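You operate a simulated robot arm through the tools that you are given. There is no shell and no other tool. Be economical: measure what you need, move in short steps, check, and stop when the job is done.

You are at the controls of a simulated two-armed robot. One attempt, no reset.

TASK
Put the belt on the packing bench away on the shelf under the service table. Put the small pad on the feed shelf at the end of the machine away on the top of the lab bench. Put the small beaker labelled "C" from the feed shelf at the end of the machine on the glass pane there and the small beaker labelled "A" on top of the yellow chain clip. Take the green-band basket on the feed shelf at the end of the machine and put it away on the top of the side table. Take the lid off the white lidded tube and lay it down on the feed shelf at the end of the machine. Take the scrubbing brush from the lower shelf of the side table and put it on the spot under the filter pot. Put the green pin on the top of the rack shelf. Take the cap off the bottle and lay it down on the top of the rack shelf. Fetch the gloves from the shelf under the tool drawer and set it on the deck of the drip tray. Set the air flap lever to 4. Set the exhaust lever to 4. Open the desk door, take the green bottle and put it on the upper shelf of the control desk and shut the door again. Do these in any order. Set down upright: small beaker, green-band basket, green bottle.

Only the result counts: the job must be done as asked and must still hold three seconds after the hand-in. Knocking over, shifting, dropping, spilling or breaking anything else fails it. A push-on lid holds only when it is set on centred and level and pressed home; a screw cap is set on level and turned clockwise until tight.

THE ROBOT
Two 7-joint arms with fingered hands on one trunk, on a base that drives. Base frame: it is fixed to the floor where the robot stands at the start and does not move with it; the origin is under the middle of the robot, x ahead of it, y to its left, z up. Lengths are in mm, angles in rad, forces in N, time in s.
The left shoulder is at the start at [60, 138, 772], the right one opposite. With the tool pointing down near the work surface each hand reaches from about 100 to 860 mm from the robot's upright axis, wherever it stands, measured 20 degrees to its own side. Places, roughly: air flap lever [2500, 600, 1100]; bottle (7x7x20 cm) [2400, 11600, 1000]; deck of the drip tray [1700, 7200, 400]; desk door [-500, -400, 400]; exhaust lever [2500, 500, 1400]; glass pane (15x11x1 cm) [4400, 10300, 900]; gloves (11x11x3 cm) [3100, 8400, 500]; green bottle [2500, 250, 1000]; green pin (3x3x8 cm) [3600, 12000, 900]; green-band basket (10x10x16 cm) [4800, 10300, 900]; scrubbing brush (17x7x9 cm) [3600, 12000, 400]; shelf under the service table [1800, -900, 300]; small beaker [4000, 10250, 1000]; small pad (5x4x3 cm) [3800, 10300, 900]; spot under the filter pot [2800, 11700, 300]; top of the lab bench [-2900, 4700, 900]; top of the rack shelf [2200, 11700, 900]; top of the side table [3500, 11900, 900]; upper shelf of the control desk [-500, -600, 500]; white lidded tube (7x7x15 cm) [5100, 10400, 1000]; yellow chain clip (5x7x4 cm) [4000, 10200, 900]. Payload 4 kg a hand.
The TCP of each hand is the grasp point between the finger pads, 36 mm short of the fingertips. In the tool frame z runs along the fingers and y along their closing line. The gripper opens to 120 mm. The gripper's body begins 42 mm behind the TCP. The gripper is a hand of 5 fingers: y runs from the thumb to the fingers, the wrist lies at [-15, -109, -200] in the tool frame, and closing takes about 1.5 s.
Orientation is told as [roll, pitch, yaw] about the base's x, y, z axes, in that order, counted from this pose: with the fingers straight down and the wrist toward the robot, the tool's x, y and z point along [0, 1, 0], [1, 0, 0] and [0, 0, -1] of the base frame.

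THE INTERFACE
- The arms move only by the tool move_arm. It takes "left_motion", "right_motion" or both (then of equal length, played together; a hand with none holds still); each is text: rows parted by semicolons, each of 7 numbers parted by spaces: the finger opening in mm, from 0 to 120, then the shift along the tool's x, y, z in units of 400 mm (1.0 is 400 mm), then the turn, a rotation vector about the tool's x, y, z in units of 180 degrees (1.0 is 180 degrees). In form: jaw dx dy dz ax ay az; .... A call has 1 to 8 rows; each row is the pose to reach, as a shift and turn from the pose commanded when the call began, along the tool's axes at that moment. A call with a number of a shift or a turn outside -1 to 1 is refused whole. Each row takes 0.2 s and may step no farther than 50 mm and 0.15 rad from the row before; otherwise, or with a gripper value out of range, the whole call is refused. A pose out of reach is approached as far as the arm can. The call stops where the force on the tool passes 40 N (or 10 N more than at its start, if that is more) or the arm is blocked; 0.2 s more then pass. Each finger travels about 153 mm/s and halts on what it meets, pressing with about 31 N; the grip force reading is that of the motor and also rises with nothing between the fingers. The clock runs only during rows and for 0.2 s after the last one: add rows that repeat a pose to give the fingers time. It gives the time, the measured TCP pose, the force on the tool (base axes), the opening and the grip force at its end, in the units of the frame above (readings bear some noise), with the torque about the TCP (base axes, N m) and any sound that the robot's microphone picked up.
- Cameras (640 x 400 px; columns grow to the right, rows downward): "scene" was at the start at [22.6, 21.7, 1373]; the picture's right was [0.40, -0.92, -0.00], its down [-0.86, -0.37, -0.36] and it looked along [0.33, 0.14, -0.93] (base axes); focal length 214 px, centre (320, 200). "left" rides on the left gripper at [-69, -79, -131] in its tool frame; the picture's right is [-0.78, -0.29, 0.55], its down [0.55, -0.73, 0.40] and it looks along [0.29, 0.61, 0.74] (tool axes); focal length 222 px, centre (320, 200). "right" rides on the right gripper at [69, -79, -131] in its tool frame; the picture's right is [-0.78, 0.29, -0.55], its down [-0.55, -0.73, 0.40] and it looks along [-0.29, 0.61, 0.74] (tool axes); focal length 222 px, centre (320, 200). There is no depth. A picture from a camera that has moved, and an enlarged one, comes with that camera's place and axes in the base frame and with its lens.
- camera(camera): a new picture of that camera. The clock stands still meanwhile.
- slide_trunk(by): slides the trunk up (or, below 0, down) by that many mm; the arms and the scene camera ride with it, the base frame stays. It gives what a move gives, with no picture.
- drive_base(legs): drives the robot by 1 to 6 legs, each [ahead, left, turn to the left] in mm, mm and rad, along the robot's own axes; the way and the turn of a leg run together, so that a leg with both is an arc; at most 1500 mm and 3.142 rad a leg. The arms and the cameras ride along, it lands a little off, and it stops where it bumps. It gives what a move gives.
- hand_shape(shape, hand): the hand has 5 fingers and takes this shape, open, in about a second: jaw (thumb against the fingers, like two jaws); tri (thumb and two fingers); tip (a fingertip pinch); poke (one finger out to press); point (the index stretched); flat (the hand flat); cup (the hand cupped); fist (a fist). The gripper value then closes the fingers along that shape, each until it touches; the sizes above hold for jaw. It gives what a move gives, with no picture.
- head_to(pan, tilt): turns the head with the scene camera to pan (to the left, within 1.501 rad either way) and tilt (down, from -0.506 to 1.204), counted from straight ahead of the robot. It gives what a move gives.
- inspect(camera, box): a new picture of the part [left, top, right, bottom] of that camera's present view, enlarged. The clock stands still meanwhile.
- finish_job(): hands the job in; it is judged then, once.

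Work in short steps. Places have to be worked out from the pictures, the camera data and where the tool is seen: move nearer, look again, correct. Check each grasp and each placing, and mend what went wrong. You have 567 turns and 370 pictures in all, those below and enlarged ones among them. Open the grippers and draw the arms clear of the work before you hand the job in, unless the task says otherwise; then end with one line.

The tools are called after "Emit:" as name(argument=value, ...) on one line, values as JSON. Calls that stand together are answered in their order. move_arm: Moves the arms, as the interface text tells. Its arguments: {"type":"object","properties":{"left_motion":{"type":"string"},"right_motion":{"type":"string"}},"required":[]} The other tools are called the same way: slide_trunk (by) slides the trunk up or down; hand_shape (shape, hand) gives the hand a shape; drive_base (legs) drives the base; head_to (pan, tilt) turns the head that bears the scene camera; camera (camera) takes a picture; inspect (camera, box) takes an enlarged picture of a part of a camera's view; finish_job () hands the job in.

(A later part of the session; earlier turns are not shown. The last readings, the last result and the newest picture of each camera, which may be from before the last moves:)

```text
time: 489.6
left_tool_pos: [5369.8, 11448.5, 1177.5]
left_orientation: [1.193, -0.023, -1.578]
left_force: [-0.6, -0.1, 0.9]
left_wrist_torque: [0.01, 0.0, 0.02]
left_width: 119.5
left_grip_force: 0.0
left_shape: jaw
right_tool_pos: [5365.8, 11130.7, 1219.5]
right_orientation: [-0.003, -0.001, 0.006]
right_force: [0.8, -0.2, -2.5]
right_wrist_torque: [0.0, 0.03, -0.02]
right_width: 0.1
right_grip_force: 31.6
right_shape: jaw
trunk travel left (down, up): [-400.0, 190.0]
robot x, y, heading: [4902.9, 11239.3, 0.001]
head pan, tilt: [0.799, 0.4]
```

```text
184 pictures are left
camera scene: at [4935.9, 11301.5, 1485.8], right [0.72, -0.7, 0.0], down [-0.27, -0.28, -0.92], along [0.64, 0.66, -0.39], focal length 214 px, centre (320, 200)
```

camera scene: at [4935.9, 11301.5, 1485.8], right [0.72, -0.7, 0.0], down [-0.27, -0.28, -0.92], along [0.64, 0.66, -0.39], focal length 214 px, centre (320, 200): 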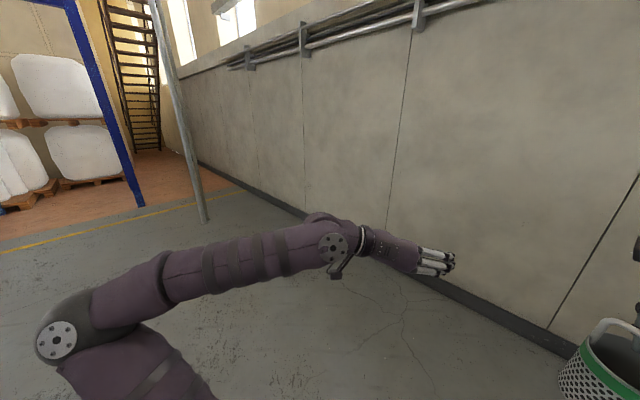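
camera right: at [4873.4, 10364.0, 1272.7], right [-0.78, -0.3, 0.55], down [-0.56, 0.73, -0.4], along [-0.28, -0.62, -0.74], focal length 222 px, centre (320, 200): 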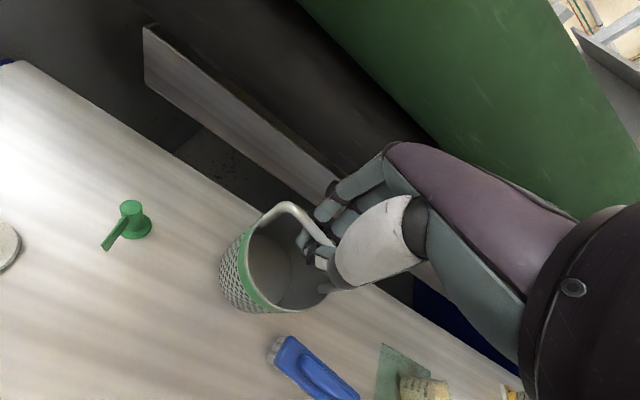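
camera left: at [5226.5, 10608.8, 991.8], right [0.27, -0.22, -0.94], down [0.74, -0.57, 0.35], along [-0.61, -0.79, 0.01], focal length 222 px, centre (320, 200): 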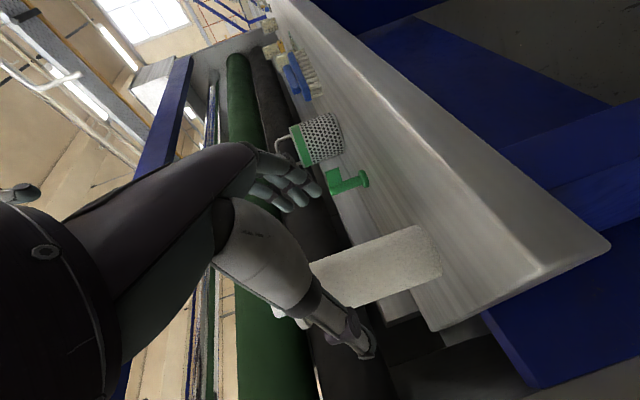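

Clear floor here; continue the turn to face +y and look toward the side table.

Emit:
drive_base(legs=[[0, 0, 1.57]])

Emit:
head_to(pan=0.9, tilt=0.5)

Emit:
camera(camera="scene")

```text
time: 493.8
left_tool_pos: [4687.5, 11705.6, 1178.9]
left_orientation: [1.194, -0.023, -0.009]
left_force: [-0.2, -0.1, 0.5]
left_wrist_torque: [0.03, -0.03, -0.04]
left_width: 119.8
left_grip_force: 0.1
left_shape: jaw
right_tool_pos: [5006.1, 11701.3, 1220.2]
right_orientation: [-0.003, -0.001, 1.573]
right_force: [0.5, -0.1, -2.6]
right_wrist_torque: [-0.03, 0.02, 0.03]
right_width: 0.0
right_grip_force: 30.8
right_shape: jaw
trunk travel left (down, up): [-400.0, 190.0]
robot x, y, heading: [4900.8, 11233.6, 1.571]
head pan, tilt: [0.799, 0.4]
```

```text
time: 494.5
left_tool_pos: [4687.8, 11705.0, 1177.5]
left_orientation: [1.193, -0.02, -0.009]
left_force: [0.8, -0.6, -0.3]
left_wrist_torque: [0.01, 0.0, -0.02]
left_width: 120.0
left_grip_force: 0.2
left_shape: jaw
right_tool_pos: [5006.4, 11702.1, 1219.8]
right_orientation: [-0.004, 0.0, 1.575]
right_force: [-0.9, -0.6, -1.9]
right_wrist_torque: [-0.02, -0.01, 0.02]
right_width: 0.0
right_grip_force: 30.9
right_shape: jaw
trunk travel left (down, up): [-400.0, 190.0]
robot x, y, heading: [4901.2, 11237.3, 1.566]
head pan, tilt: [0.901, 0.499]
```

```text
183 pictures are left
camera scene: at [4829.8, 11261.9, 1476.7], right [0.62, 0.78, 0.0], down [0.37, -0.3, -0.88], along [-0.69, 0.55, -0.48], focal length 214 px, centre (320, 200)
```

scene: 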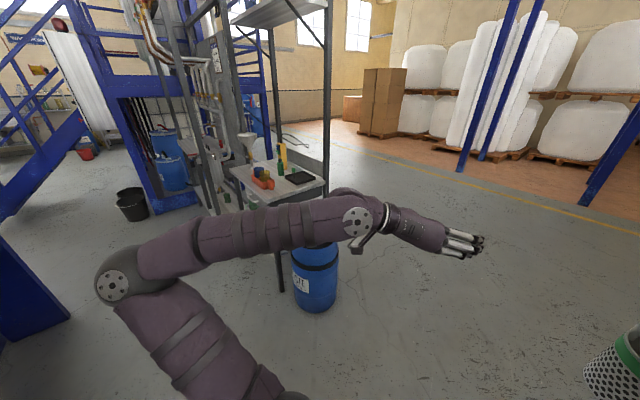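

The side table is at ≈[3700, 11870]. I pull the left hand in and strafe left along the aisle to it.

Emit:
move_arm(left_motion="120 0.03 0 -0.1 0 0 0; 120 0.03 0 -0.2 0 0 0; 120 0.03 0 -0.3 0 0 0; 120 0.03 0 -0.4 0 0 0")

Emit:
drive_base(legs=[[-80, 0, 0.005], [0, 950, 0]])

Emit:
head_to(pan=0.2, tilt=0.5)

Emit:
camera(camera="scene")

```text
time: 495.5
left_tool_pos: [4685.1, 11560.8, 1250.0]
left_orientation: [1.193, -0.022, -0.009]
left_force: [-0.1, 0.0, -0.1]
left_wrist_torque: [0.0, 0.02, 0.01]
left_width: 119.8
left_grip_force: 0.0
left_shape: jaw
right_tool_pos: [5005.7, 11700.6, 1220.2]
right_orientation: [-0.003, -0.002, 1.573]
right_force: [-0.4, -0.1, -2.5]
right_wrist_torque: [-0.01, -0.02, 0.02]
right_width: 0.0
right_grip_force: 31.0
right_shape: jaw
trunk travel left (down, up): [-400.0, 190.0]
robot x, y, heading: [4900.0, 11233.6, 1.569]
head pan, tilt: [0.901, 0.499]
```

```text
time: 501.1
left_tool_pos: [3727.4, 11479.2, 1247.7]
left_orientation: [1.193, -0.023, -0.007]
left_force: [0.0, 0.2, -0.3]
left_wrist_torque: [-0.03, -0.02, 0.01]
left_width: 120.0
left_grip_force: 0.0
left_shape: jaw
right_tool_pos: [4049.1, 11618.6, 1220.2]
right_orientation: [-0.004, -0.002, 1.578]
right_force: [-0.2, 0.1, -3.1]
right_wrist_torque: [-0.06, 0.03, -0.02]
right_width: 0.0
right_grip_force: 30.6
right_shape: jaw
trunk travel left (down, up): [-400.0, 190.0]
robot x, y, heading: [3946.0, 11155.0, 1.571]
head pan, tilt: [0.901, 0.499]
```

```text
time: 502.2
left_tool_pos: [3729.4, 11477.6, 1249.2]
left_orientation: [1.193, -0.024, -0.008]
left_force: [-0.4, -0.2, -0.8]
left_wrist_torque: [0.01, 0.0, 0.0]
left_width: 119.6
left_grip_force: 0.0
left_shape: jaw
right_tool_pos: [4049.9, 11618.8, 1219.3]
right_orientation: [-0.002, -0.003, 1.579]
right_force: [-0.3, 0.6, -2.8]
right_wrist_torque: [-0.01, -0.01, -0.01]
right_width: 0.0
right_grip_force: 31.3
right_shape: jaw
trunk travel left (down, up): [-400.0, 190.0]
robot x, y, heading: [3943.4, 11154.7, 1.574]
head pan, tilt: [0.201, 0.499]
```

```text
182 pictures are left
camera scene: at [3928.7, 11211.6, 1476.7], right [0.98, 0.2, 0.0], down [0.1, -0.47, -0.88], along [-0.18, 0.86, -0.48], focal length 214 px, centre (320, 200)
```

scene: 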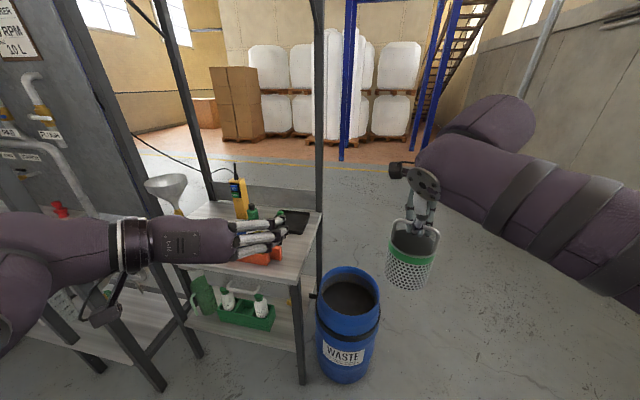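

Lift the left hand out of the view.

Emit:
move_arm(left_motion="120 0.1 -0.05 -0.02 0 0 0; 120 0.2 -0.1 -0.04 0 0 0; 120 0.3 -0.15 -0.06 0 0 0; 120 0.4 -0.2 -0.08 0 0 0; 120 0.5 -0.3 -0.1 0 0 0")

Emit:
inspect(camera="scene", box=[140, 150, 380, 350])

```text
refused: row 5 steps farther than a row can; nothing moved
```

```text
2.00 times, centred on (260, 250) of scene
camera zoom: at [3928.7, 11211.6, 1476.7], right [0.98, 0.2, 0.0], down [0.1, -0.47, -0.88], along [-0.18, 0.86, -0.48], focal length 429 px, centre (440, 100)
```

zoom: 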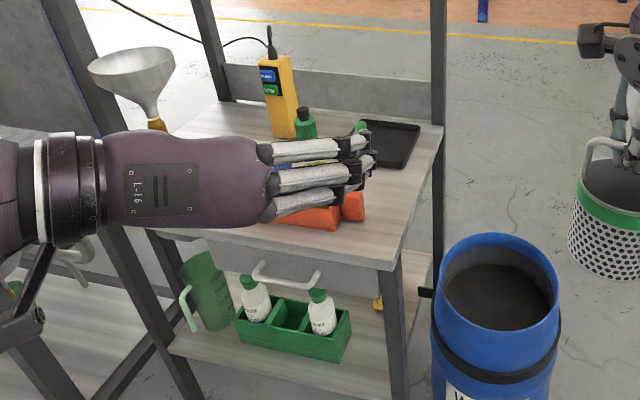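

Emit:
move_arm(left_motion="120 0.1 -0.05 -0.02 0 0 0; 120 0.2 -0.1 -0.04 0 0 0; 120 0.3 -0.15 -0.06 0 0 0; 120 0.4 -0.2 -0.08 0 0 0; 120 0.5 -0.25 -0.1 0 0 0; 120 0.55 -0.3 -0.1 0 0 0")

Emit:
inspect(camera="scene", box=[140, 150, 380, 350])

```text
time: 503.6
left_tool_pos: [3605.4, 11523.0, 1464.7]
left_orientation: [1.195, -0.02, -0.007]
left_force: [-0.3, -1.2, 0.2]
left_wrist_torque: [0.0, 0.03, 0.0]
left_width: 119.6
left_grip_force: 0.2
left_shape: jaw
right_tool_pos: [4050.8, 11619.5, 1220.0]
right_orientation: [-0.002, -0.001, 1.578]
right_force: [0.0, -1.0, -2.8]
right_wrist_torque: [0.01, 0.03, 0.04]
right_width: 0.0
right_grip_force: 31.1
right_shape: jaw
trunk travel left (down, up): [-400.0, 190.0]
robot x, y, heading: [3945.0, 11156.5, 1.572]
head pan, tilt: [0.201, 0.499]
```

```text
2.00 times, centred on (260, 250) of scene
camera zoom: at [3928.7, 11212.0, 1476.6], right [0.98, 0.2, 0.0], down [0.1, -0.47, -0.88], along [-0.18, 0.86, -0.48], focal length 429 px, centre (440, 100)
```

zoom: 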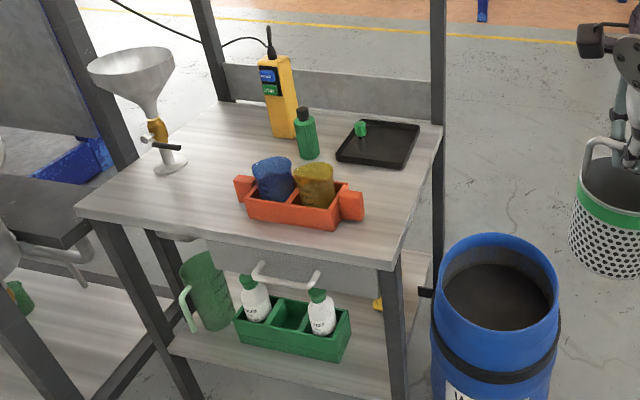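

Table top: x 3120–3750, y 11670–12115; the green pin stands in the black tray ≈[3605, 12005]. A free spot for the basket is ≈[3322, 11752]. I pull the left hand back, and strafe left.

Emit:
move_arm(left_motion="120 0 0.05 -0.1 0 0 0; 120 0 0.1 -0.2 0 0 0; 120 0 0.15 -0.3 0 0 0; 120 0 0.2 -0.4 0 0 0")

Emit:
drive_base(legs=[[0, 700, 0]])

Emit:
head_to(pan=-0.1, tilt=0.7)

Emit:
camera(camera="scene")

```text
time: 504.6
left_tool_pos: [3682.9, 11373.1, 1524.3]
left_orientation: [1.195, -0.02, -0.008]
left_force: [0.0, -0.3, -0.5]
left_wrist_torque: [0.03, 0.03, 0.01]
left_width: 119.8
left_grip_force: 0.0
left_shape: jaw
right_tool_pos: [4051.0, 11618.8, 1220.7]
right_orientation: [-0.003, -0.001, 1.578]
right_force: [-0.1, -1.1, -2.1]
right_wrist_torque: [-0.03, -0.01, 0.0]
right_width: 0.0
right_grip_force: 31.0
right_shape: jaw
trunk travel left (down, up): [-400.0, 190.0]
robot x, y, heading: [3949.4, 11154.1, 1.571]
head pan, tilt: [0.201, 0.499]
```

```text
time: 508.4
left_tool_pos: [2983.2, 11370.0, 1524.8]
left_orientation: [1.195, -0.023, -0.004]
left_force: [0.2, -0.1, -0.5]
left_wrist_torque: [-0.02, -0.01, -0.03]
left_width: 119.9
left_grip_force: 0.0
left_shape: jaw
right_tool_pos: [3349.9, 11615.4, 1220.7]
right_orientation: [-0.003, -0.001, 1.582]
right_force: [-0.1, 0.6, -3.6]
right_wrist_torque: [-0.02, 0.02, -0.01]
right_width: 0.1
right_grip_force: 30.9
right_shape: jaw
trunk travel left (down, up): [-400.0, 190.0]
robot x, y, heading: [3248.1, 11147.1, 1.583]
head pan, tilt: [0.201, 0.499]
```

```text
time: 509.2
left_tool_pos: [2984.4, 11369.3, 1525.2]
left_orientation: [1.193, -0.021, -0.003]
left_force: [-1.2, -0.5, -0.9]
left_wrist_torque: [-0.03, 0.0, -0.01]
left_width: 119.7
left_grip_force: 0.1
left_shape: jaw
right_tool_pos: [3351.2, 11617.7, 1219.9]
right_orientation: [-0.004, -0.001, 1.582]
right_force: [0.1, -0.2, -3.1]
right_wrist_torque: [-0.04, 0.03, 0.03]
right_width: 0.0
right_grip_force: 31.4
right_shape: jaw
trunk travel left (down, up): [-400.0, 190.0]
robot x, y, heading: [3246.2, 11147.1, 1.573]
head pan, tilt: [-0.099, 0.7]
```

```text
179 pictures are left
camera scene: at [3257.2, 11204.2, 1459.0], right [1.0, -0.09, 0.0], down [-0.06, -0.64, -0.77], along [0.07, 0.76, -0.64], focal length 214 px, centre (320, 200)
```

scene: 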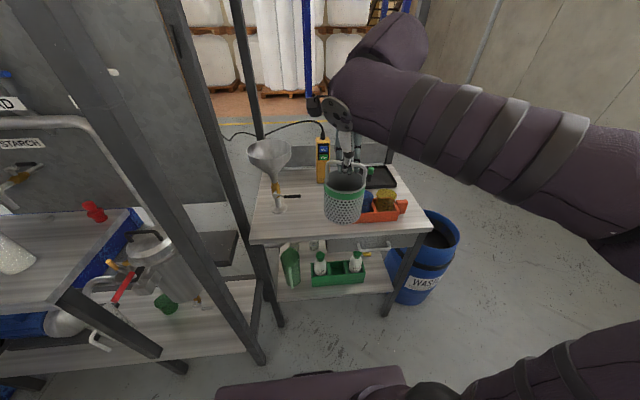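

The two views disagree about the table height; I check with the hand cameras.

Emit:
camera(camera="right")

Emit:
inspect(camera="scene", box=[230, 130, 470, 330])

```text
178 pictures are left
camera right: at [3282.2, 11536.1, 1351.8], right [0.78, 0.3, 0.55], down [0.56, -0.73, -0.4], along [0.28, 0.62, -0.74], focal length 222 px, centre (320, 200)
```

right: 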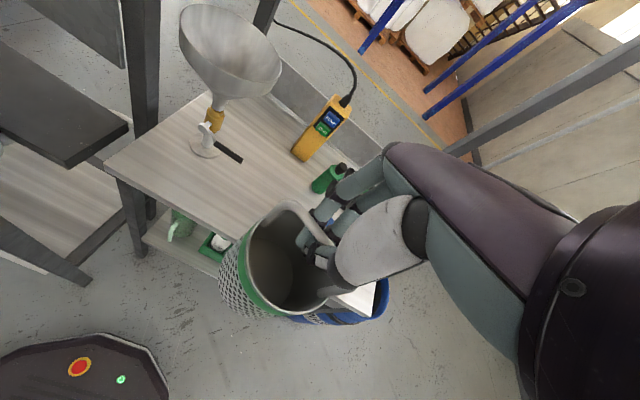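

```text
2.00 times, centred on (350, 230) of scene
camera zoom: at [3257.2, 11204.2, 1459.0], right [1.0, -0.09, 0.0], down [-0.06, -0.64, -0.77], along [0.07, 0.76, -0.64], focal length 429 px, centre (260, 140)
```

zoom: 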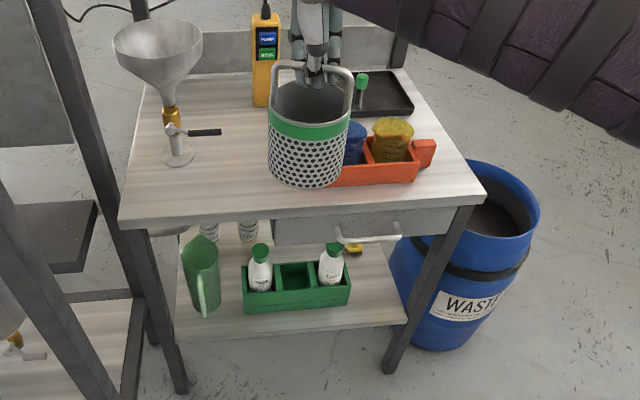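

Triangulation gives table top z≈847, front edge y≈11723, funnel stand at [3145, 11880], caddy x 3342–3628. The spot for the basket is [3270, 11785]. Strafe 80 left and extend the arm.

Emit:
drive_base(legs=[[0, 80, 0]])

Emit:
move_arm(right_motion="0 0 0.1 0.05 0 0 0; 0 0 0.2 0.1 0 0 0; 0 0 0.3 0.13 0 0 0; 0 0 0.42 0.16 0 0 0")

Emit:
inspect(camera="scene", box=[230, 130, 470, 330])

Emit:
camera(camera="right")

```text
time: 510.3
left_tool_pos: [2902.5, 11370.5, 1525.5]
left_orientation: [1.194, -0.023, -0.002]
left_force: [-0.6, -0.4, 0.2]
left_wrist_torque: [0.07, -0.03, -0.02]
left_width: 119.6
left_grip_force: 0.1
left_shape: jaw
right_tool_pos: [3270.1, 11616.3, 1220.6]
right_orientation: [-0.003, -0.001, 1.581]
right_force: [-0.6, 0.9, -2.9]
right_wrist_torque: [-0.02, 0.02, -0.01]
right_width: 0.1
right_grip_force: 30.7
right_shape: jaw
trunk travel left (down, up): [-400.0, 190.0]
robot x, y, heading: [3169.1, 11149.5, 1.578]
head pan, tilt: [-0.099, 0.7]
```

```text
time: 511.3
left_tool_pos: [2903.8, 11369.9, 1525.0]
left_orientation: [1.193, -0.021, -0.005]
left_force: [0.0, 0.4, 0.2]
left_wrist_torque: [-0.02, -0.06, -0.01]
left_width: 120.0
left_grip_force: 0.1
left_shape: jaw
right_tool_pos: [3270.2, 11786.0, 1155.8]
right_orientation: [-0.003, 0.001, 1.582]
right_force: [-0.1, 1.3, -3.4]
right_wrist_torque: [-0.05, -0.02, 0.01]
right_width: 0.1
right_grip_force: 31.2
right_shape: jaw
trunk travel left (down, up): [-400.0, 190.0]
robot x, y, heading: [3168.2, 11148.1, 1.576]
head pan, tilt: [-0.099, 0.7]
```

```text
2.00 times, centred on (350, 230) of scene
camera zoom: at [3177.8, 11205.1, 1458.9], right [1.0, -0.09, 0.0], down [-0.06, -0.64, -0.76], along [0.07, 0.76, -0.65], focal length 429 px, centre (260, 140)
```

zoom: 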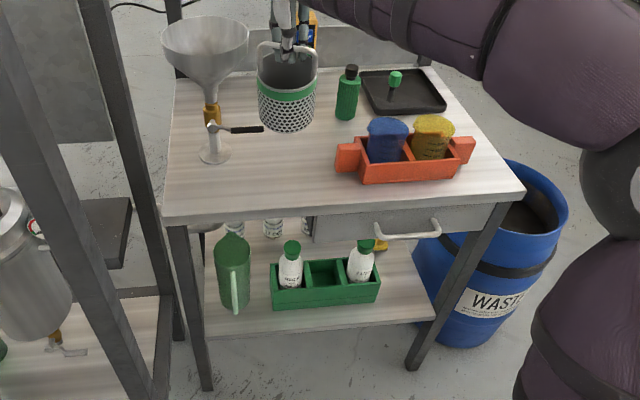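

```text
175 pictures are left
camera right: at [3201.0, 11705.7, 1286.8], right [0.78, 0.3, 0.55], down [0.56, -0.73, -0.4], along [0.28, 0.62, -0.74], focal length 222 px, centre (320, 200)
```

right: 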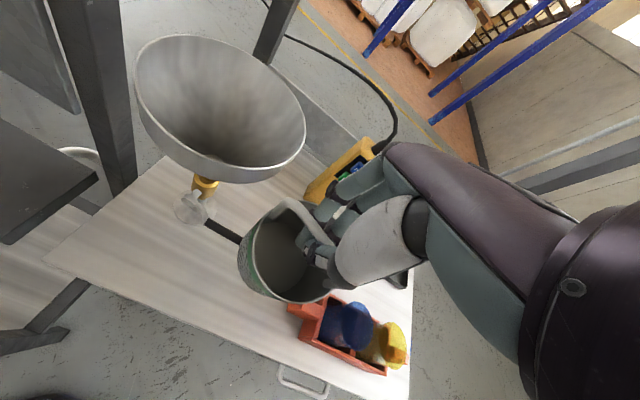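

The landing spot is clear between the stand and the caddy. Lower the basket.

Emit:
move_arm(right_motion="0 0.01 -0.01 0.1 0 0 0; 0 0.01 -0.01 0.2 0 0 0; 0 0.01 -0.01 0.29 0 0 0; 0 0.01 -0.01 0.33 0 0 0")

Emit:
inspect(camera="scene", box=[230, 130, 470, 330])

```text
time: 512.3
left_tool_pos: [2905.1, 11365.2, 1527.2]
left_orientation: [1.197, -0.02, -0.003]
left_force: [0.0, 0.1, -0.3]
left_wrist_torque: [0.0, -0.01, -0.01]
left_width: 119.8
left_grip_force: 0.0
left_shape: jaw
right_tool_pos: [3268.2, 11779.4, 1029.5]
right_orientation: [-0.003, -0.007, 1.58]
right_force: [8.0, -10.1, 22.9]
right_wrist_torque: [0.51, 0.34, -0.06]
right_width: 0.1
right_grip_force: 30.8
right_shape: jaw
trunk travel left (down, up): [-400.0, 190.0]
robot x, y, heading: [3168.9, 11150.1, 1.579]
head pan, tilt: [-0.099, 0.7]
```

```text
2.00 times, centred on (350, 230) of scene
camera zoom: at [3179.0, 11199.8, 1459.6], right [1.0, -0.09, 0.0], down [-0.06, -0.64, -0.77], along [0.07, 0.76, -0.64], focal length 429 px, centre (260, 140)
```

zoom: 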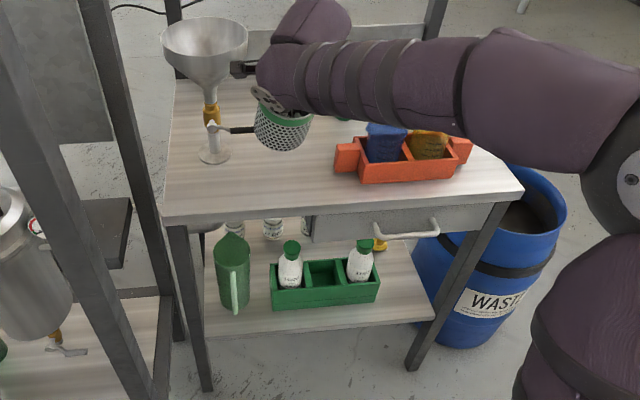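

The basket met something early and tilted. Lift it back up and look.

Emit:
move_arm(right_motion="0 0 0 -0.08 0 0 0; 0 0 0 -0.18 0 0 0; 0 0 0 -0.28 0 0 0")

Emit:
inspect(camera="scene", box=[230, 130, 470, 330])

Emit:
camera(camera="right")

```text
time: 513.1
left_tool_pos: [2903.6, 11368.5, 1524.6]
left_orientation: [1.197, -0.022, -0.003]
left_force: [0.3, -1.4, 0.0]
left_wrist_torque: [-0.01, -0.02, -0.01]
left_width: 119.7
left_grip_force: 0.1
left_shape: jaw
right_tool_pos: [3265.9, 11780.0, 1135.2]
right_orientation: [-0.004, 0.0, 1.581]
right_force: [0.1, -0.8, -2.1]
right_wrist_torque: [-0.01, -0.06, 0.02]
right_width: 0.0
right_grip_force: 31.3
right_shape: jaw
trunk travel left (down, up): [-400.0, 190.0]
robot x, y, heading: [3173.5, 11153.7, 1.568]
head pan, tilt: [-0.099, 0.7]
```

```text
2.00 times, centred on (350, 230) of scene
camera zoom: at [3177.9, 11203.1, 1458.9], right [1.0, -0.09, 0.0], down [-0.06, -0.64, -0.77], along [0.07, 0.76, -0.64], focal length 429 px, centre (260, 140)
```

zoom: 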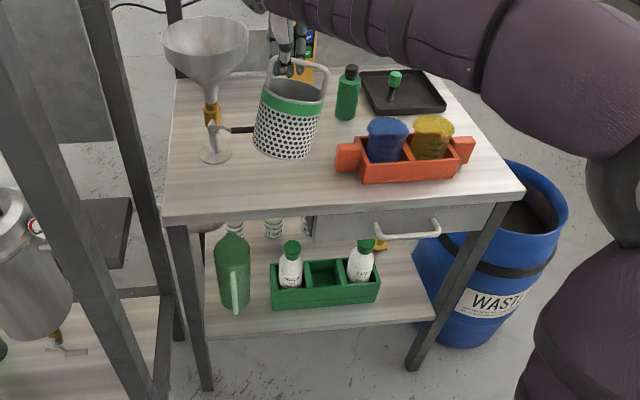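

```text
172 pictures are left
camera right: at [3197.3, 11699.5, 1267.3], right [0.78, 0.3, 0.55], down [0.56, -0.73, -0.4], along [0.28, 0.62, -0.74], focal length 222 px, centre (320, 200)
```

right: 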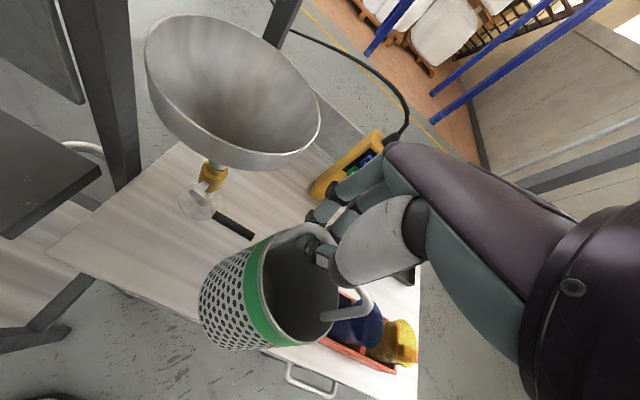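

The basket seems to have caught the funnel stand's lever (tip ≈[3240, 11826, 959]). I move it away to the right and inspect the stand.

Emit:
move_arm(right_motion="0 0 0 -0.06 0 0 0; 0 -0.06 -0.06 -0.1 0 0 0; 0 -0.12 -0.12 -0.12 0 0 0; 0 -0.2 -0.18 -0.12 0 0 0")

Emit:
inspect(camera="scene", box=[230, 120, 390, 220])

Emit:
camera(camera="right")

```text
time: 514.1
left_tool_pos: [2905.6, 11368.3, 1525.5]
left_orientation: [1.195, -0.022, -0.003]
left_force: [0.3, 0.0, 0.3]
left_wrist_torque: [-0.03, 0.0, 0.04]
left_width: 119.8
left_grip_force: 0.1
left_shape: jaw
right_tool_pos: [3347.9, 11708.2, 1185.1]
right_orientation: [-0.002, -0.001, 1.585]
right_force: [-0.1, 0.2, -2.2]
right_wrist_torque: [0.02, 0.04, 0.0]
right_width: 0.1
right_grip_force: 31.0
right_shape: jaw
trunk travel left (down, up): [-400.0, 190.0]
robot x, y, heading: [3171.7, 11149.0, 1.583]
head pan, tilt: [-0.099, 0.7]
```

```text
4.00 times, centred on (310, 170) of scene
camera zoom: at [3178.9, 11203.1, 1459.0], right [1.0, -0.09, 0.0], down [-0.06, -0.64, -0.77], along [0.07, 0.76, -0.64], focal length 858 px, centre (360, 320)
```

zoom: 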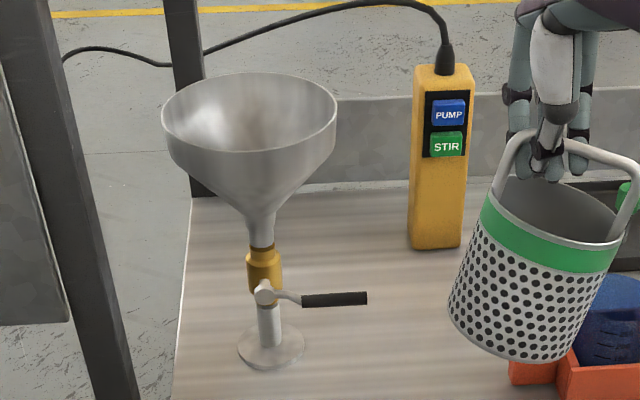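

```text
170 pictures are left
camera right: at [3279.5, 11628.3, 1316.2], right [0.78, 0.3, 0.55], down [0.56, -0.73, -0.4], along [0.28, 0.62, -0.74], focal length 222 px, centre (320, 200)
```

right: 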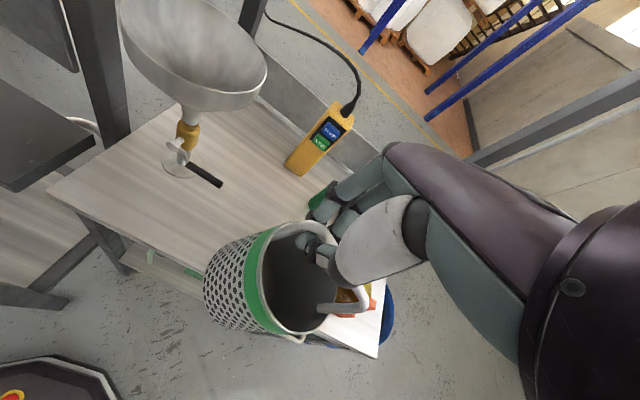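

The stand is undisturbed; the basket has tilted ~15° in the grip. I compensate by tilting the hand about its closing axis, and view.

Emit:
move_arm(right_motion="0 0 0 0 0 -0.04 0; 0 0 0 0 0 -0.08 0")

Emit:
inspect(camera="scene", box=[280, 120, 440, 220])

```text
time: 514.7
left_tool_pos: [2903.7, 11370.0, 1523.5]
left_orientation: [1.193, -0.022, -0.004]
left_force: [-0.1, 0.8, -0.2]
left_wrist_torque: [-0.04, -0.01, -0.01]
left_width: 119.7
left_grip_force: 0.0
left_shape: jaw
right_tool_pos: [3346.8, 11708.4, 1183.9]
right_orientation: [-0.255, -0.003, 1.581]
right_force: [-0.8, -0.1, -1.5]
right_wrist_torque: [-0.01, 0.09, 0.02]
right_width: 0.0
right_grip_force: 31.1
right_shape: jaw
trunk travel left (down, up): [-400.0, 190.0]
robot x, y, heading: [3168.4, 11147.7, 1.573]
head pan, tilt: [-0.099, 0.7]
```

```text
4.00 times, centred on (360, 170) of scene
camera zoom: at [3177.8, 11203.8, 1459.0], right [1.0, -0.09, 0.0], down [-0.06, -0.64, -0.76], along [0.07, 0.76, -0.64], focal length 858 px, centre (160, 320)
```

zoom: 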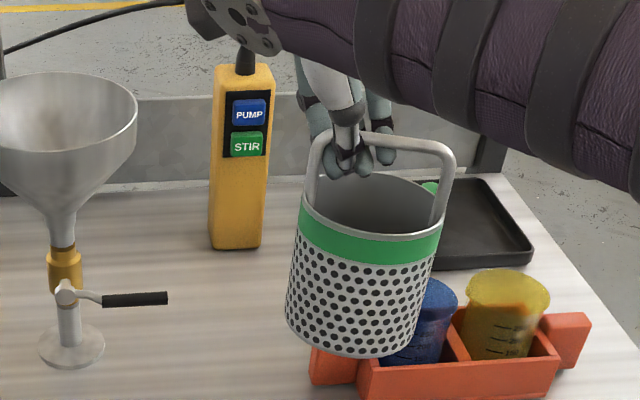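

Nearly upright now; a touch more tilt, then move over [3310, 11780] and down partway.

Emit:
move_arm(right_motion="0 0.05 0.06 0.07 0 -0.01 0; 0 0.1 0.12 0.14 0 -0.02 0; 0 0.151 0.181 0.219 0 -0.02 0")

Emit:
inspect(camera="scene", box=[260, 130, 420, 230])

Emit:
camera(camera="right")

```text
time: 515.5
left_tool_pos: [2904.4, 11370.8, 1523.5]
left_orientation: [1.195, -0.023, -0.002]
left_force: [-0.4, 0.3, 0.0]
left_wrist_torque: [0.01, 0.01, 0.0]
left_width: 119.8
left_grip_force: 0.0
left_shape: jaw
right_tool_pos: [3309.0, 11782.5, 1083.4]
right_orientation: [-0.317, 0.0, 1.582]
right_force: [0.3, -1.3, -3.0]
right_wrist_torque: [-0.01, 0.08, 0.0]
right_width: 0.2
right_grip_force: 31.1
right_shape: jaw
trunk travel left (down, up): [-400.0, 190.0]
robot x, y, heading: [3168.3, 11147.0, 1.575]
head pan, tilt: [-0.099, 0.7]
```

```text
4.00 times, centred on (340, 180) of scene
camera zoom: at [3177.8, 11204.6, 1459.0], right [1.0, -0.09, 0.0], down [-0.06, -0.64, -0.76], along [0.07, 0.76, -0.64], focal length 858 px, centre (240, 280)
```

zoom: 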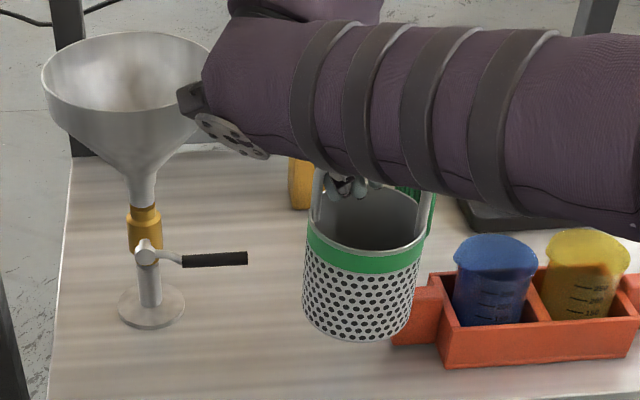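

```text
167 pictures are left
camera right: at [3203.9, 11701.2, 1187.1], right [0.57, 0.3, 0.76], down [0.65, -0.73, -0.21], along [0.5, 0.62, -0.61], focal length 222 px, centre (320, 200)
```

right: 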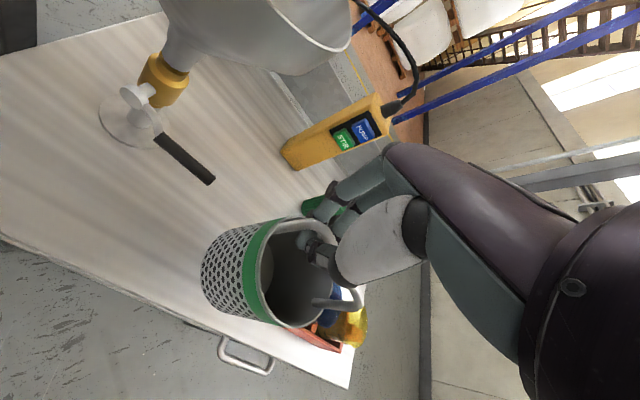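

Lower straight down to near the table and then in small steps until light contact.

Emit:
move_arm(right_motion="0 0.018 0 0.057 0 0 0; 0 0.036 0 0.11 0 0 0; 0 0.039 0 0.119 0 0 0; 0 0.042 0 0.128 0 0 0; 0 0.045 0 0.137 0 0 0")

Emit:
inspect(camera="scene", box=[260, 130, 420, 230])

```text
time: 516.7
left_tool_pos: [2902.7, 11367.5, 1523.7]
left_orientation: [1.196, -0.023, -0.003]
left_force: [-0.5, -0.7, 0.4]
left_wrist_torque: [0.02, -0.01, 0.01]
left_width: 119.8
left_grip_force: 0.1
left_shape: jaw
right_tool_pos: [3309.4, 11782.2, 1028.4]
right_orientation: [-0.317, -0.004, 1.584]
right_force: [-3.2, -0.4, 5.7]
right_wrist_torque: [0.05, -0.16, 0.07]
right_width: 0.0
right_grip_force: 31.2
right_shape: jaw
trunk travel left (down, up): [-400.0, 190.0]
robot x, y, heading: [3166.5, 11151.8, 1.582]
head pan, tilt: [-0.099, 0.7]
```

```text
4.00 times, centred on (340, 180) of scene
camera zoom: at [3177.2, 11203.1, 1459.1], right [1.0, -0.09, 0.0], down [-0.06, -0.64, -0.77], along [0.07, 0.76, -0.64], focal length 858 px, centre (240, 280)
```

zoom: 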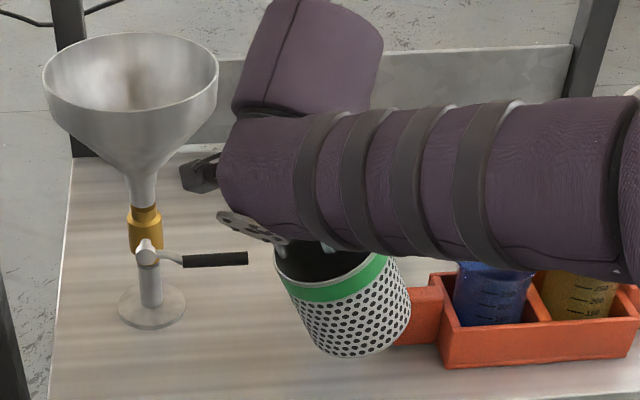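

Contact made the basket swing the other way. I lift it, rotate the hand back ~15° to square the basket, and shift 25 mm left.

Emit:
move_arm(right_motion="0 -0.02 0 -0.06 0 0 0; 0 0.01 0 -0.09 0 0.04 0; 0 0.04 0 -0.1 0 0.08 0")

Emit:
inspect(camera="scene", box=[260, 130, 420, 230])

Emit:
inspect(camera="right", box=[160, 160, 400, 360])

```text
time: 517.5
left_tool_pos: [2904.6, 11369.4, 1526.0]
left_orientation: [1.196, -0.023, -0.003]
left_force: [-0.1, 0.7, 0.1]
left_wrist_torque: [-0.01, 0.0, 0.02]
left_width: 119.9
left_grip_force: 0.0
left_shape: jaw
right_tool_pos: [3282.5, 11782.1, 1059.3]
right_orientation: [-0.064, 0.001, 1.58]
right_force: [0.3, 0.8, -2.6]
right_wrist_torque: [0.01, -0.01, -0.03]
right_width: 0.1
right_grip_force: 31.5
right_shape: jaw
trunk travel left (down, up): [-400.0, 190.0]
robot x, y, heading: [3167.3, 11152.8, 1.575]
head pan, tilt: [-0.099, 0.7]
```

```text
4.00 times, centred on (340, 180) of scene
camera zoom: at [3178.0, 11203.7, 1459.0], right [1.0, -0.09, 0.0], down [-0.06, -0.64, -0.76], along [0.07, 0.76, -0.64], focal length 858 px, centre (240, 280)
```

zoom: 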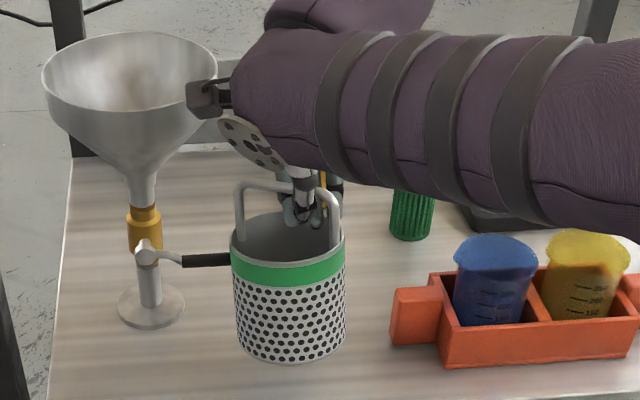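

```text
2.00 times, centred on (280, 260) of right
camera zoom: at [3205.3, 11700.8, 1187.0], right [0.74, 0.3, 0.6], down [0.58, -0.73, -0.36], along [0.33, 0.62, -0.72], focal length 444 px, centre (400, 80)
```

zoom: 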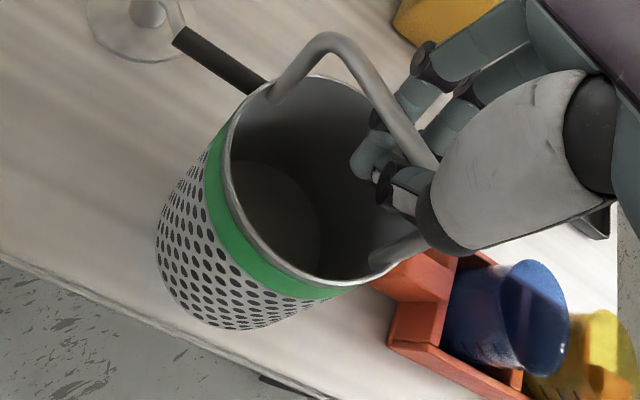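

Upright now, but beside the lever. I shift 19 mm right and 6 mm nearer, then lower to just above the table.

Emit:
move_arm(right_motion="0 -0.047 -0.015 0 0 0 0; 0 -0.047 -0.015 0.04 0 0 0; 0 -0.047 -0.015 0.06 0 0 0")

Emit:
move_arm(right_motion="0 0 0 0.006 0 0 0; 0 0 0 0.011 0 0 0")

Emit:
inspect(camera="scene", box=[260, 130, 420, 230])

```text
time: 518.3
left_tool_pos: [2904.2, 11369.1, 1524.7]
left_orientation: [1.195, -0.023, -0.002]
left_force: [0.4, 0.4, 0.2]
left_wrist_torque: [0.02, -0.01, 0.0]
left_width: 119.7
left_grip_force: 0.1
left_shape: jaw
right_tool_pos: [3302.4, 11774.9, 1036.7]
right_orientation: [-0.066, -0.001, 1.581]
right_force: [1.3, -0.7, -2.7]
right_wrist_torque: [0.02, 0.03, 0.02]
right_width: 0.0
right_grip_force: 30.9
right_shape: jaw
trunk travel left (down, up): [-400.0, 190.0]
robot x, y, heading: [3170.0, 11152.3, 1.576]
head pan, tilt: [-0.099, 0.7]
```

```text
time: 518.9
left_tool_pos: [2904.5, 11369.2, 1524.5]
left_orientation: [1.193, -0.023, -0.003]
left_force: [-0.5, -0.7, 0.1]
left_wrist_torque: [-0.02, 0.03, -0.01]
left_width: 119.9
left_grip_force: 0.0
left_shape: jaw
right_tool_pos: [3302.9, 11775.1, 1032.5]
right_orientation: [-0.066, -0.002, 1.581]
right_force: [0.4, -0.2, -2.4]
right_wrist_torque: [0.01, -0.01, 0.01]
right_width: 0.0
right_grip_force: 31.2
right_shape: jaw
trunk travel left (down, up): [-400.0, 190.0]
robot x, y, heading: [3169.5, 11144.7, 1.577]
head pan, tilt: [-0.099, 0.7]
```

```text
4.00 times, centred on (340, 180) of scene
camera zoom: at [3178.0, 11203.8, 1459.0], right [1.0, -0.09, 0.0], down [-0.06, -0.64, -0.76], along [0.07, 0.76, -0.64], focal length 858 px, centre (240, 280)
```

zoom: 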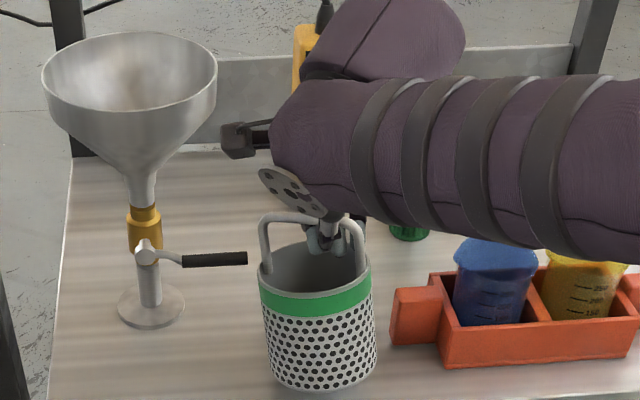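

Continue in 2 mm steps.

Emit:
move_arm(right_motion="0 0 0 0.005 0 0 0; 0 0 0 0.01 0 0 0; 0 0 0 0.015 0 0 0")

```text
time: 519.7
left_tool_pos: [2904.4, 11368.8, 1524.5]
left_orientation: [1.193, -0.023, -0.004]
left_force: [-0.5, -0.1, -0.6]
left_wrist_torque: [0.01, 0.01, -0.01]
left_width: 120.1
left_grip_force: 0.0
left_shape: jaw
right_tool_pos: [3302.3, 11774.3, 1026.0]
right_orientation: [-0.066, 0.001, 1.582]
right_force: [-0.5, -0.5, -2.3]
right_wrist_torque: [0.02, 0.0, 0.0]
right_width: 0.1
right_grip_force: 31.3
right_shape: jaw
trunk travel left (down, up): [-400.0, 190.0]
robot x, y, heading: [3168.4, 11150.6, 1.575]
head pan, tilt: [-0.099, 0.7]
```

Emit:
move_arm(right_motion="0 0 0 0.008 0 0 0; 0 0 0 0.016 0 0 0")

Emit:
inspect(camera="scene", box=[260, 130, 420, 230])

```text
time: 520.3
left_tool_pos: [2902.8, 11368.0, 1526.0]
left_orientation: [1.196, -0.023, -0.004]
left_force: [0.3, -0.7, -0.3]
left_wrist_torque: [0.0, 0.02, -0.02]
left_width: 119.5
left_grip_force: 0.0
left_shape: jaw
right_tool_pos: [3303.4, 11774.9, 1022.5]
right_orientation: [-0.068, -0.003, 1.583]
right_force: [0.1, 0.0, -0.6]
right_wrist_torque: [0.04, -0.02, 0.0]
right_width: 0.0
right_grip_force: 30.7
right_shape: jaw
trunk travel left (down, up): [-400.0, 190.0]
robot x, y, heading: [3166.8, 11148.0, 1.575]
head pan, tilt: [-0.099, 0.7]
```

```text
4.00 times, centred on (340, 180) of scene
camera zoom: at [3178.0, 11203.4, 1459.1], right [1.0, -0.09, 0.0], down [-0.06, -0.64, -0.77], along [0.07, 0.76, -0.64], focal length 858 px, centre (240, 280)
```

zoom: 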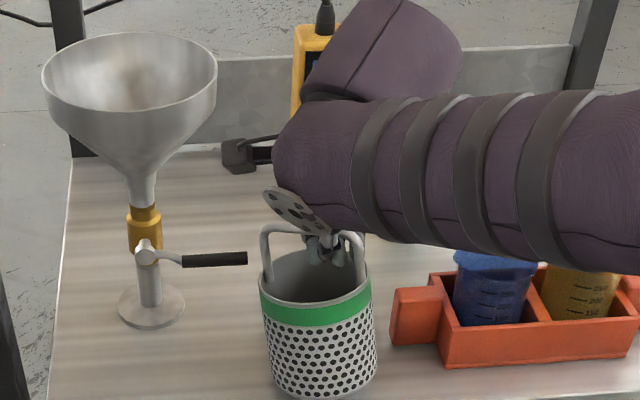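

Touching, but its front is near the table edge; lift slightly, move 16 mm back, and set down.

Emit:
move_arm(right_motion="0 0 0 -0.025 0 0 0; 0 0 0.02 -0.025 0 0 0; 0 0 0.04 -0.025 0 0 0; 0 0 0.04 -0.01 0 0 0; 0 0 0.04 -0.003 0 0 0; 0 0 0.04 0.002 0 0 0")

```text
time: 521.7
left_tool_pos: [2903.8, 11367.1, 1525.4]
left_orientation: [1.195, -0.023, -0.002]
left_force: [0.2, 0.1, -0.6]
left_wrist_torque: [-0.02, 0.0, 0.0]
left_width: 119.7
left_grip_force: 0.1
left_shape: jaw
right_tool_pos: [3303.6, 11791.0, 1020.3]
right_orientation: [-0.066, -0.001, 1.58]
right_force: [1.2, -0.1, 0.4]
right_wrist_torque: [0.02, -0.01, -0.01]
right_width: 0.1
right_grip_force: 31.0
right_shape: jaw
trunk travel left (down, up): [-400.0, 190.0]
robot x, y, heading: [3172.1, 11147.4, 1.578]
head pan, tilt: [-0.099, 0.7]
```

Weight is on the table. Release slowly.

Emit:
move_arm(right_motion="12 0 0 0 0 0 0; 25 0 0 0 0 0 0; 45 0 0 0 0 0 0; 60 0 0 0 0 0 0; 60 0 0 0 0 0 0")

Emit:
inspect(camera="scene", box=[260, 130, 420, 230])

```text
time: 522.9
left_tool_pos: [2903.9, 11368.6, 1524.6]
left_orientation: [1.195, -0.024, -0.003]
left_force: [0.4, -0.4, 0.0]
left_wrist_torque: [-0.03, 0.0, 0.0]
left_width: 119.8
left_grip_force: 0.0
left_shape: jaw
right_tool_pos: [3303.7, 11791.9, 1019.0]
right_orientation: [-0.065, -0.002, 1.582]
right_force: [0.1, 0.6, 0.2]
right_wrist_torque: [-0.01, 0.01, -0.03]
right_width: 59.9
right_grip_force: 0.0
right_shape: jaw
trunk travel left (down, up): [-400.0, 190.0]
robot x, y, heading: [3169.9, 11146.5, 1.577]
head pan, tilt: [-0.099, 0.7]
```

```text
4.00 times, centred on (340, 180) of scene
camera zoom: at [3177.9, 11203.6, 1459.0], right [1.0, -0.09, 0.0], down [-0.06, -0.64, -0.76], along [0.07, 0.76, -0.64], focal length 858 px, centre (240, 280)
```

zoom: 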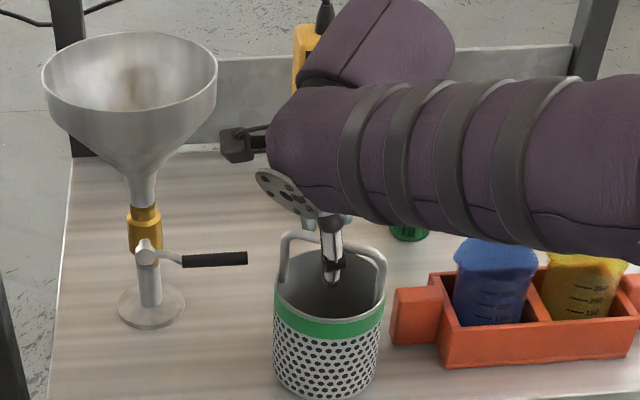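

The basket stands upright. Lift the hand straight off.

Emit:
move_arm(right_motion="60 0 0 -0.04 0 0 0; 60 0 0 -0.12 0 0 0; 60 0 0 -0.22 0 0 0; 60 0 0 -0.32 0 0 0; 60 0 -0.1 -0.38 0 0 0; 80 0 -0.2 -0.42 0 0 0; 100 0 -0.3 -0.45 0 0 0")

Emit:
camera(camera="right")

Emit:
inspect(camera="scene", box=[220, 120, 460, 320])

```text
time: 524.5
left_tool_pos: [2904.7, 11368.3, 1525.9]
left_orientation: [1.195, -0.025, -0.003]
left_force: [-0.6, -0.3, 0.6]
left_wrist_torque: [0.0, -0.03, 0.04]
left_width: 120.0
left_grip_force: 0.1
left_shape: jaw
right_tool_pos: [3293.3, 11667.8, 1200.1]
right_orientation: [-0.065, 0.001, 1.581]
right_force: [-0.2, 0.8, 0.6]
right_wrist_torque: [0.01, 0.01, 0.0]
right_width: 99.9
right_grip_force: 0.0
right_shape: jaw
trunk travel left (down, up): [-400.0, 190.0]
robot x, y, heading: [3166.3, 11148.7, 1.573]
head pan, tilt: [-0.099, 0.7]
```

```text
160 pictures are left
camera right: at [3216.2, 11587.8, 1327.0], right [0.74, 0.3, 0.6], down [0.58, -0.73, -0.36], along [0.33, 0.62, -0.71], focal length 222 px, centre (320, 200)
```

right: 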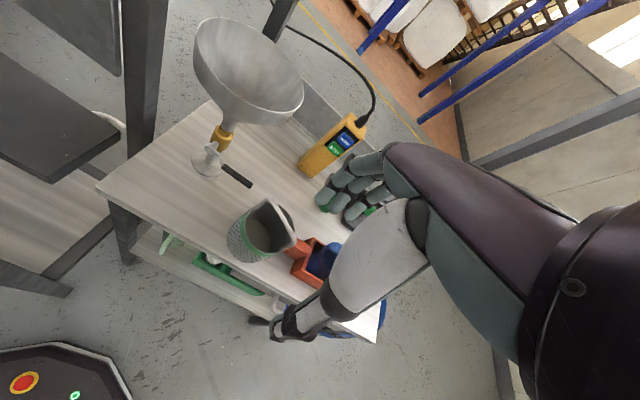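

```text
2.00 times, centred on (340, 220) of scene
camera zoom: at [3178.2, 11202.6, 1459.0], right [1.0, -0.09, 0.0], down [-0.06, -0.64, -0.77], along [0.07, 0.76, -0.64], focal length 429 px, centre (280, 160)
```

zoom: 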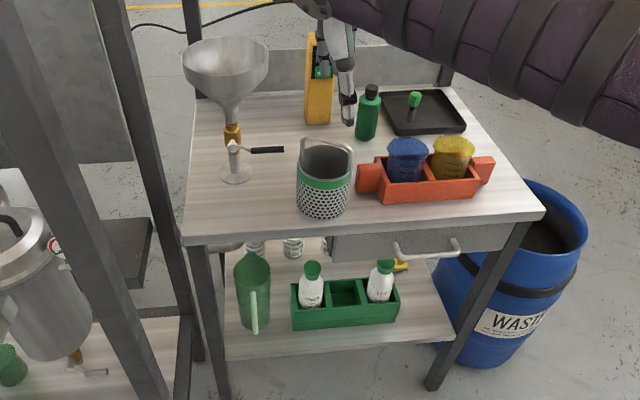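

The basket is in place. Next the green pin, head at ≈[3567, 12023, 930]. Strafe right, then ahead.

Emit:
drive_base(legs=[[0, -255, 0], [140, 0, 0]])

Emit:
move_arm(right_motion="100 0 0.08 0 0 0.02 0; 100 0 0.16 0 0 0.02 0; 100 0 0.25 0 0 0.02 0")

Emit:
camera(camera="right")

Emit:
inspect(camera="scene", box=[240, 100, 440, 240])

```text
time: 527.3
left_tool_pos: [3159.4, 11511.9, 1524.3]
left_orientation: [1.193, -0.021, -0.001]
left_force: [0.0, 0.0, 0.4]
left_wrist_torque: [-0.01, -0.01, -0.02]
left_width: 119.7
left_grip_force: 0.1
left_shape: jaw
right_tool_pos: [3545.2, 11813.6, 1198.5]
right_orientation: [-0.065, 0.0, 1.584]
right_force: [-0.1, 0.5, 0.3]
right_wrist_torque: [0.0, -0.04, 0.03]
right_width: 99.9
right_grip_force: 0.1
right_shape: jaw
trunk travel left (down, up): [-400.0, 190.0]
robot x, y, heading: [3420.7, 11294.2, 1.579]
head pan, tilt: [-0.099, 0.7]
```

```text
time: 528.1
left_tool_pos: [3159.2, 11511.0, 1524.5]
left_orientation: [1.194, -0.022, -0.001]
left_force: [-0.8, 0.5, 0.6]
left_wrist_torque: [0.01, -0.02, -0.01]
left_width: 119.6
left_grip_force: 0.0
left_shape: jaw
right_tool_pos: [3545.6, 11914.5, 1199.1]
right_orientation: [-0.002, 0.001, 1.583]
right_force: [-0.4, 0.1, 0.2]
right_wrist_torque: [0.01, 0.03, 0.05]
right_width: 99.5
right_grip_force: 0.0
right_shape: jaw
trunk travel left (down, up): [-400.0, 190.0]
robot x, y, heading: [3420.2, 11289.2, 1.579]
head pan, tilt: [-0.099, 0.7]
```

```text
158 pictures are left
camera right: at [3477.3, 11833.2, 1330.5], right [0.78, 0.3, 0.55], down [0.56, -0.73, -0.4], along [0.28, 0.62, -0.74], focal length 222 px, centre (320, 200)
```

right: 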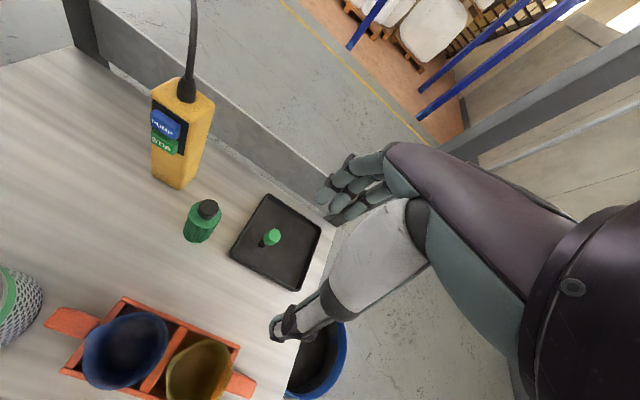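

```text
2.86 times, centred on (340, 170) of scene
camera zoom: at [3432.8, 11346.5, 1458.9], right [1.0, -0.09, 0.0], down [-0.06, -0.64, -0.76], along [0.07, 0.76, -0.64], focal length 613 px, centre (263, 286)
```

zoom: 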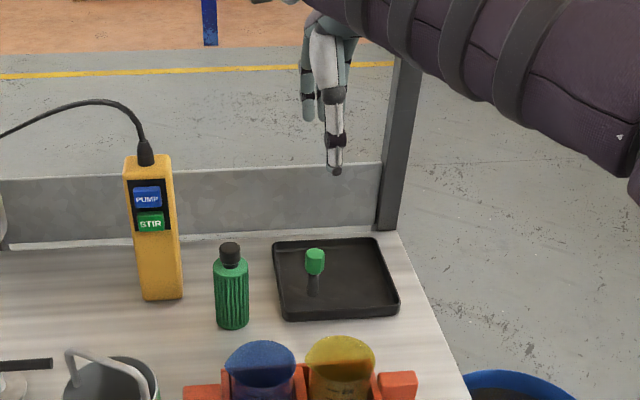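

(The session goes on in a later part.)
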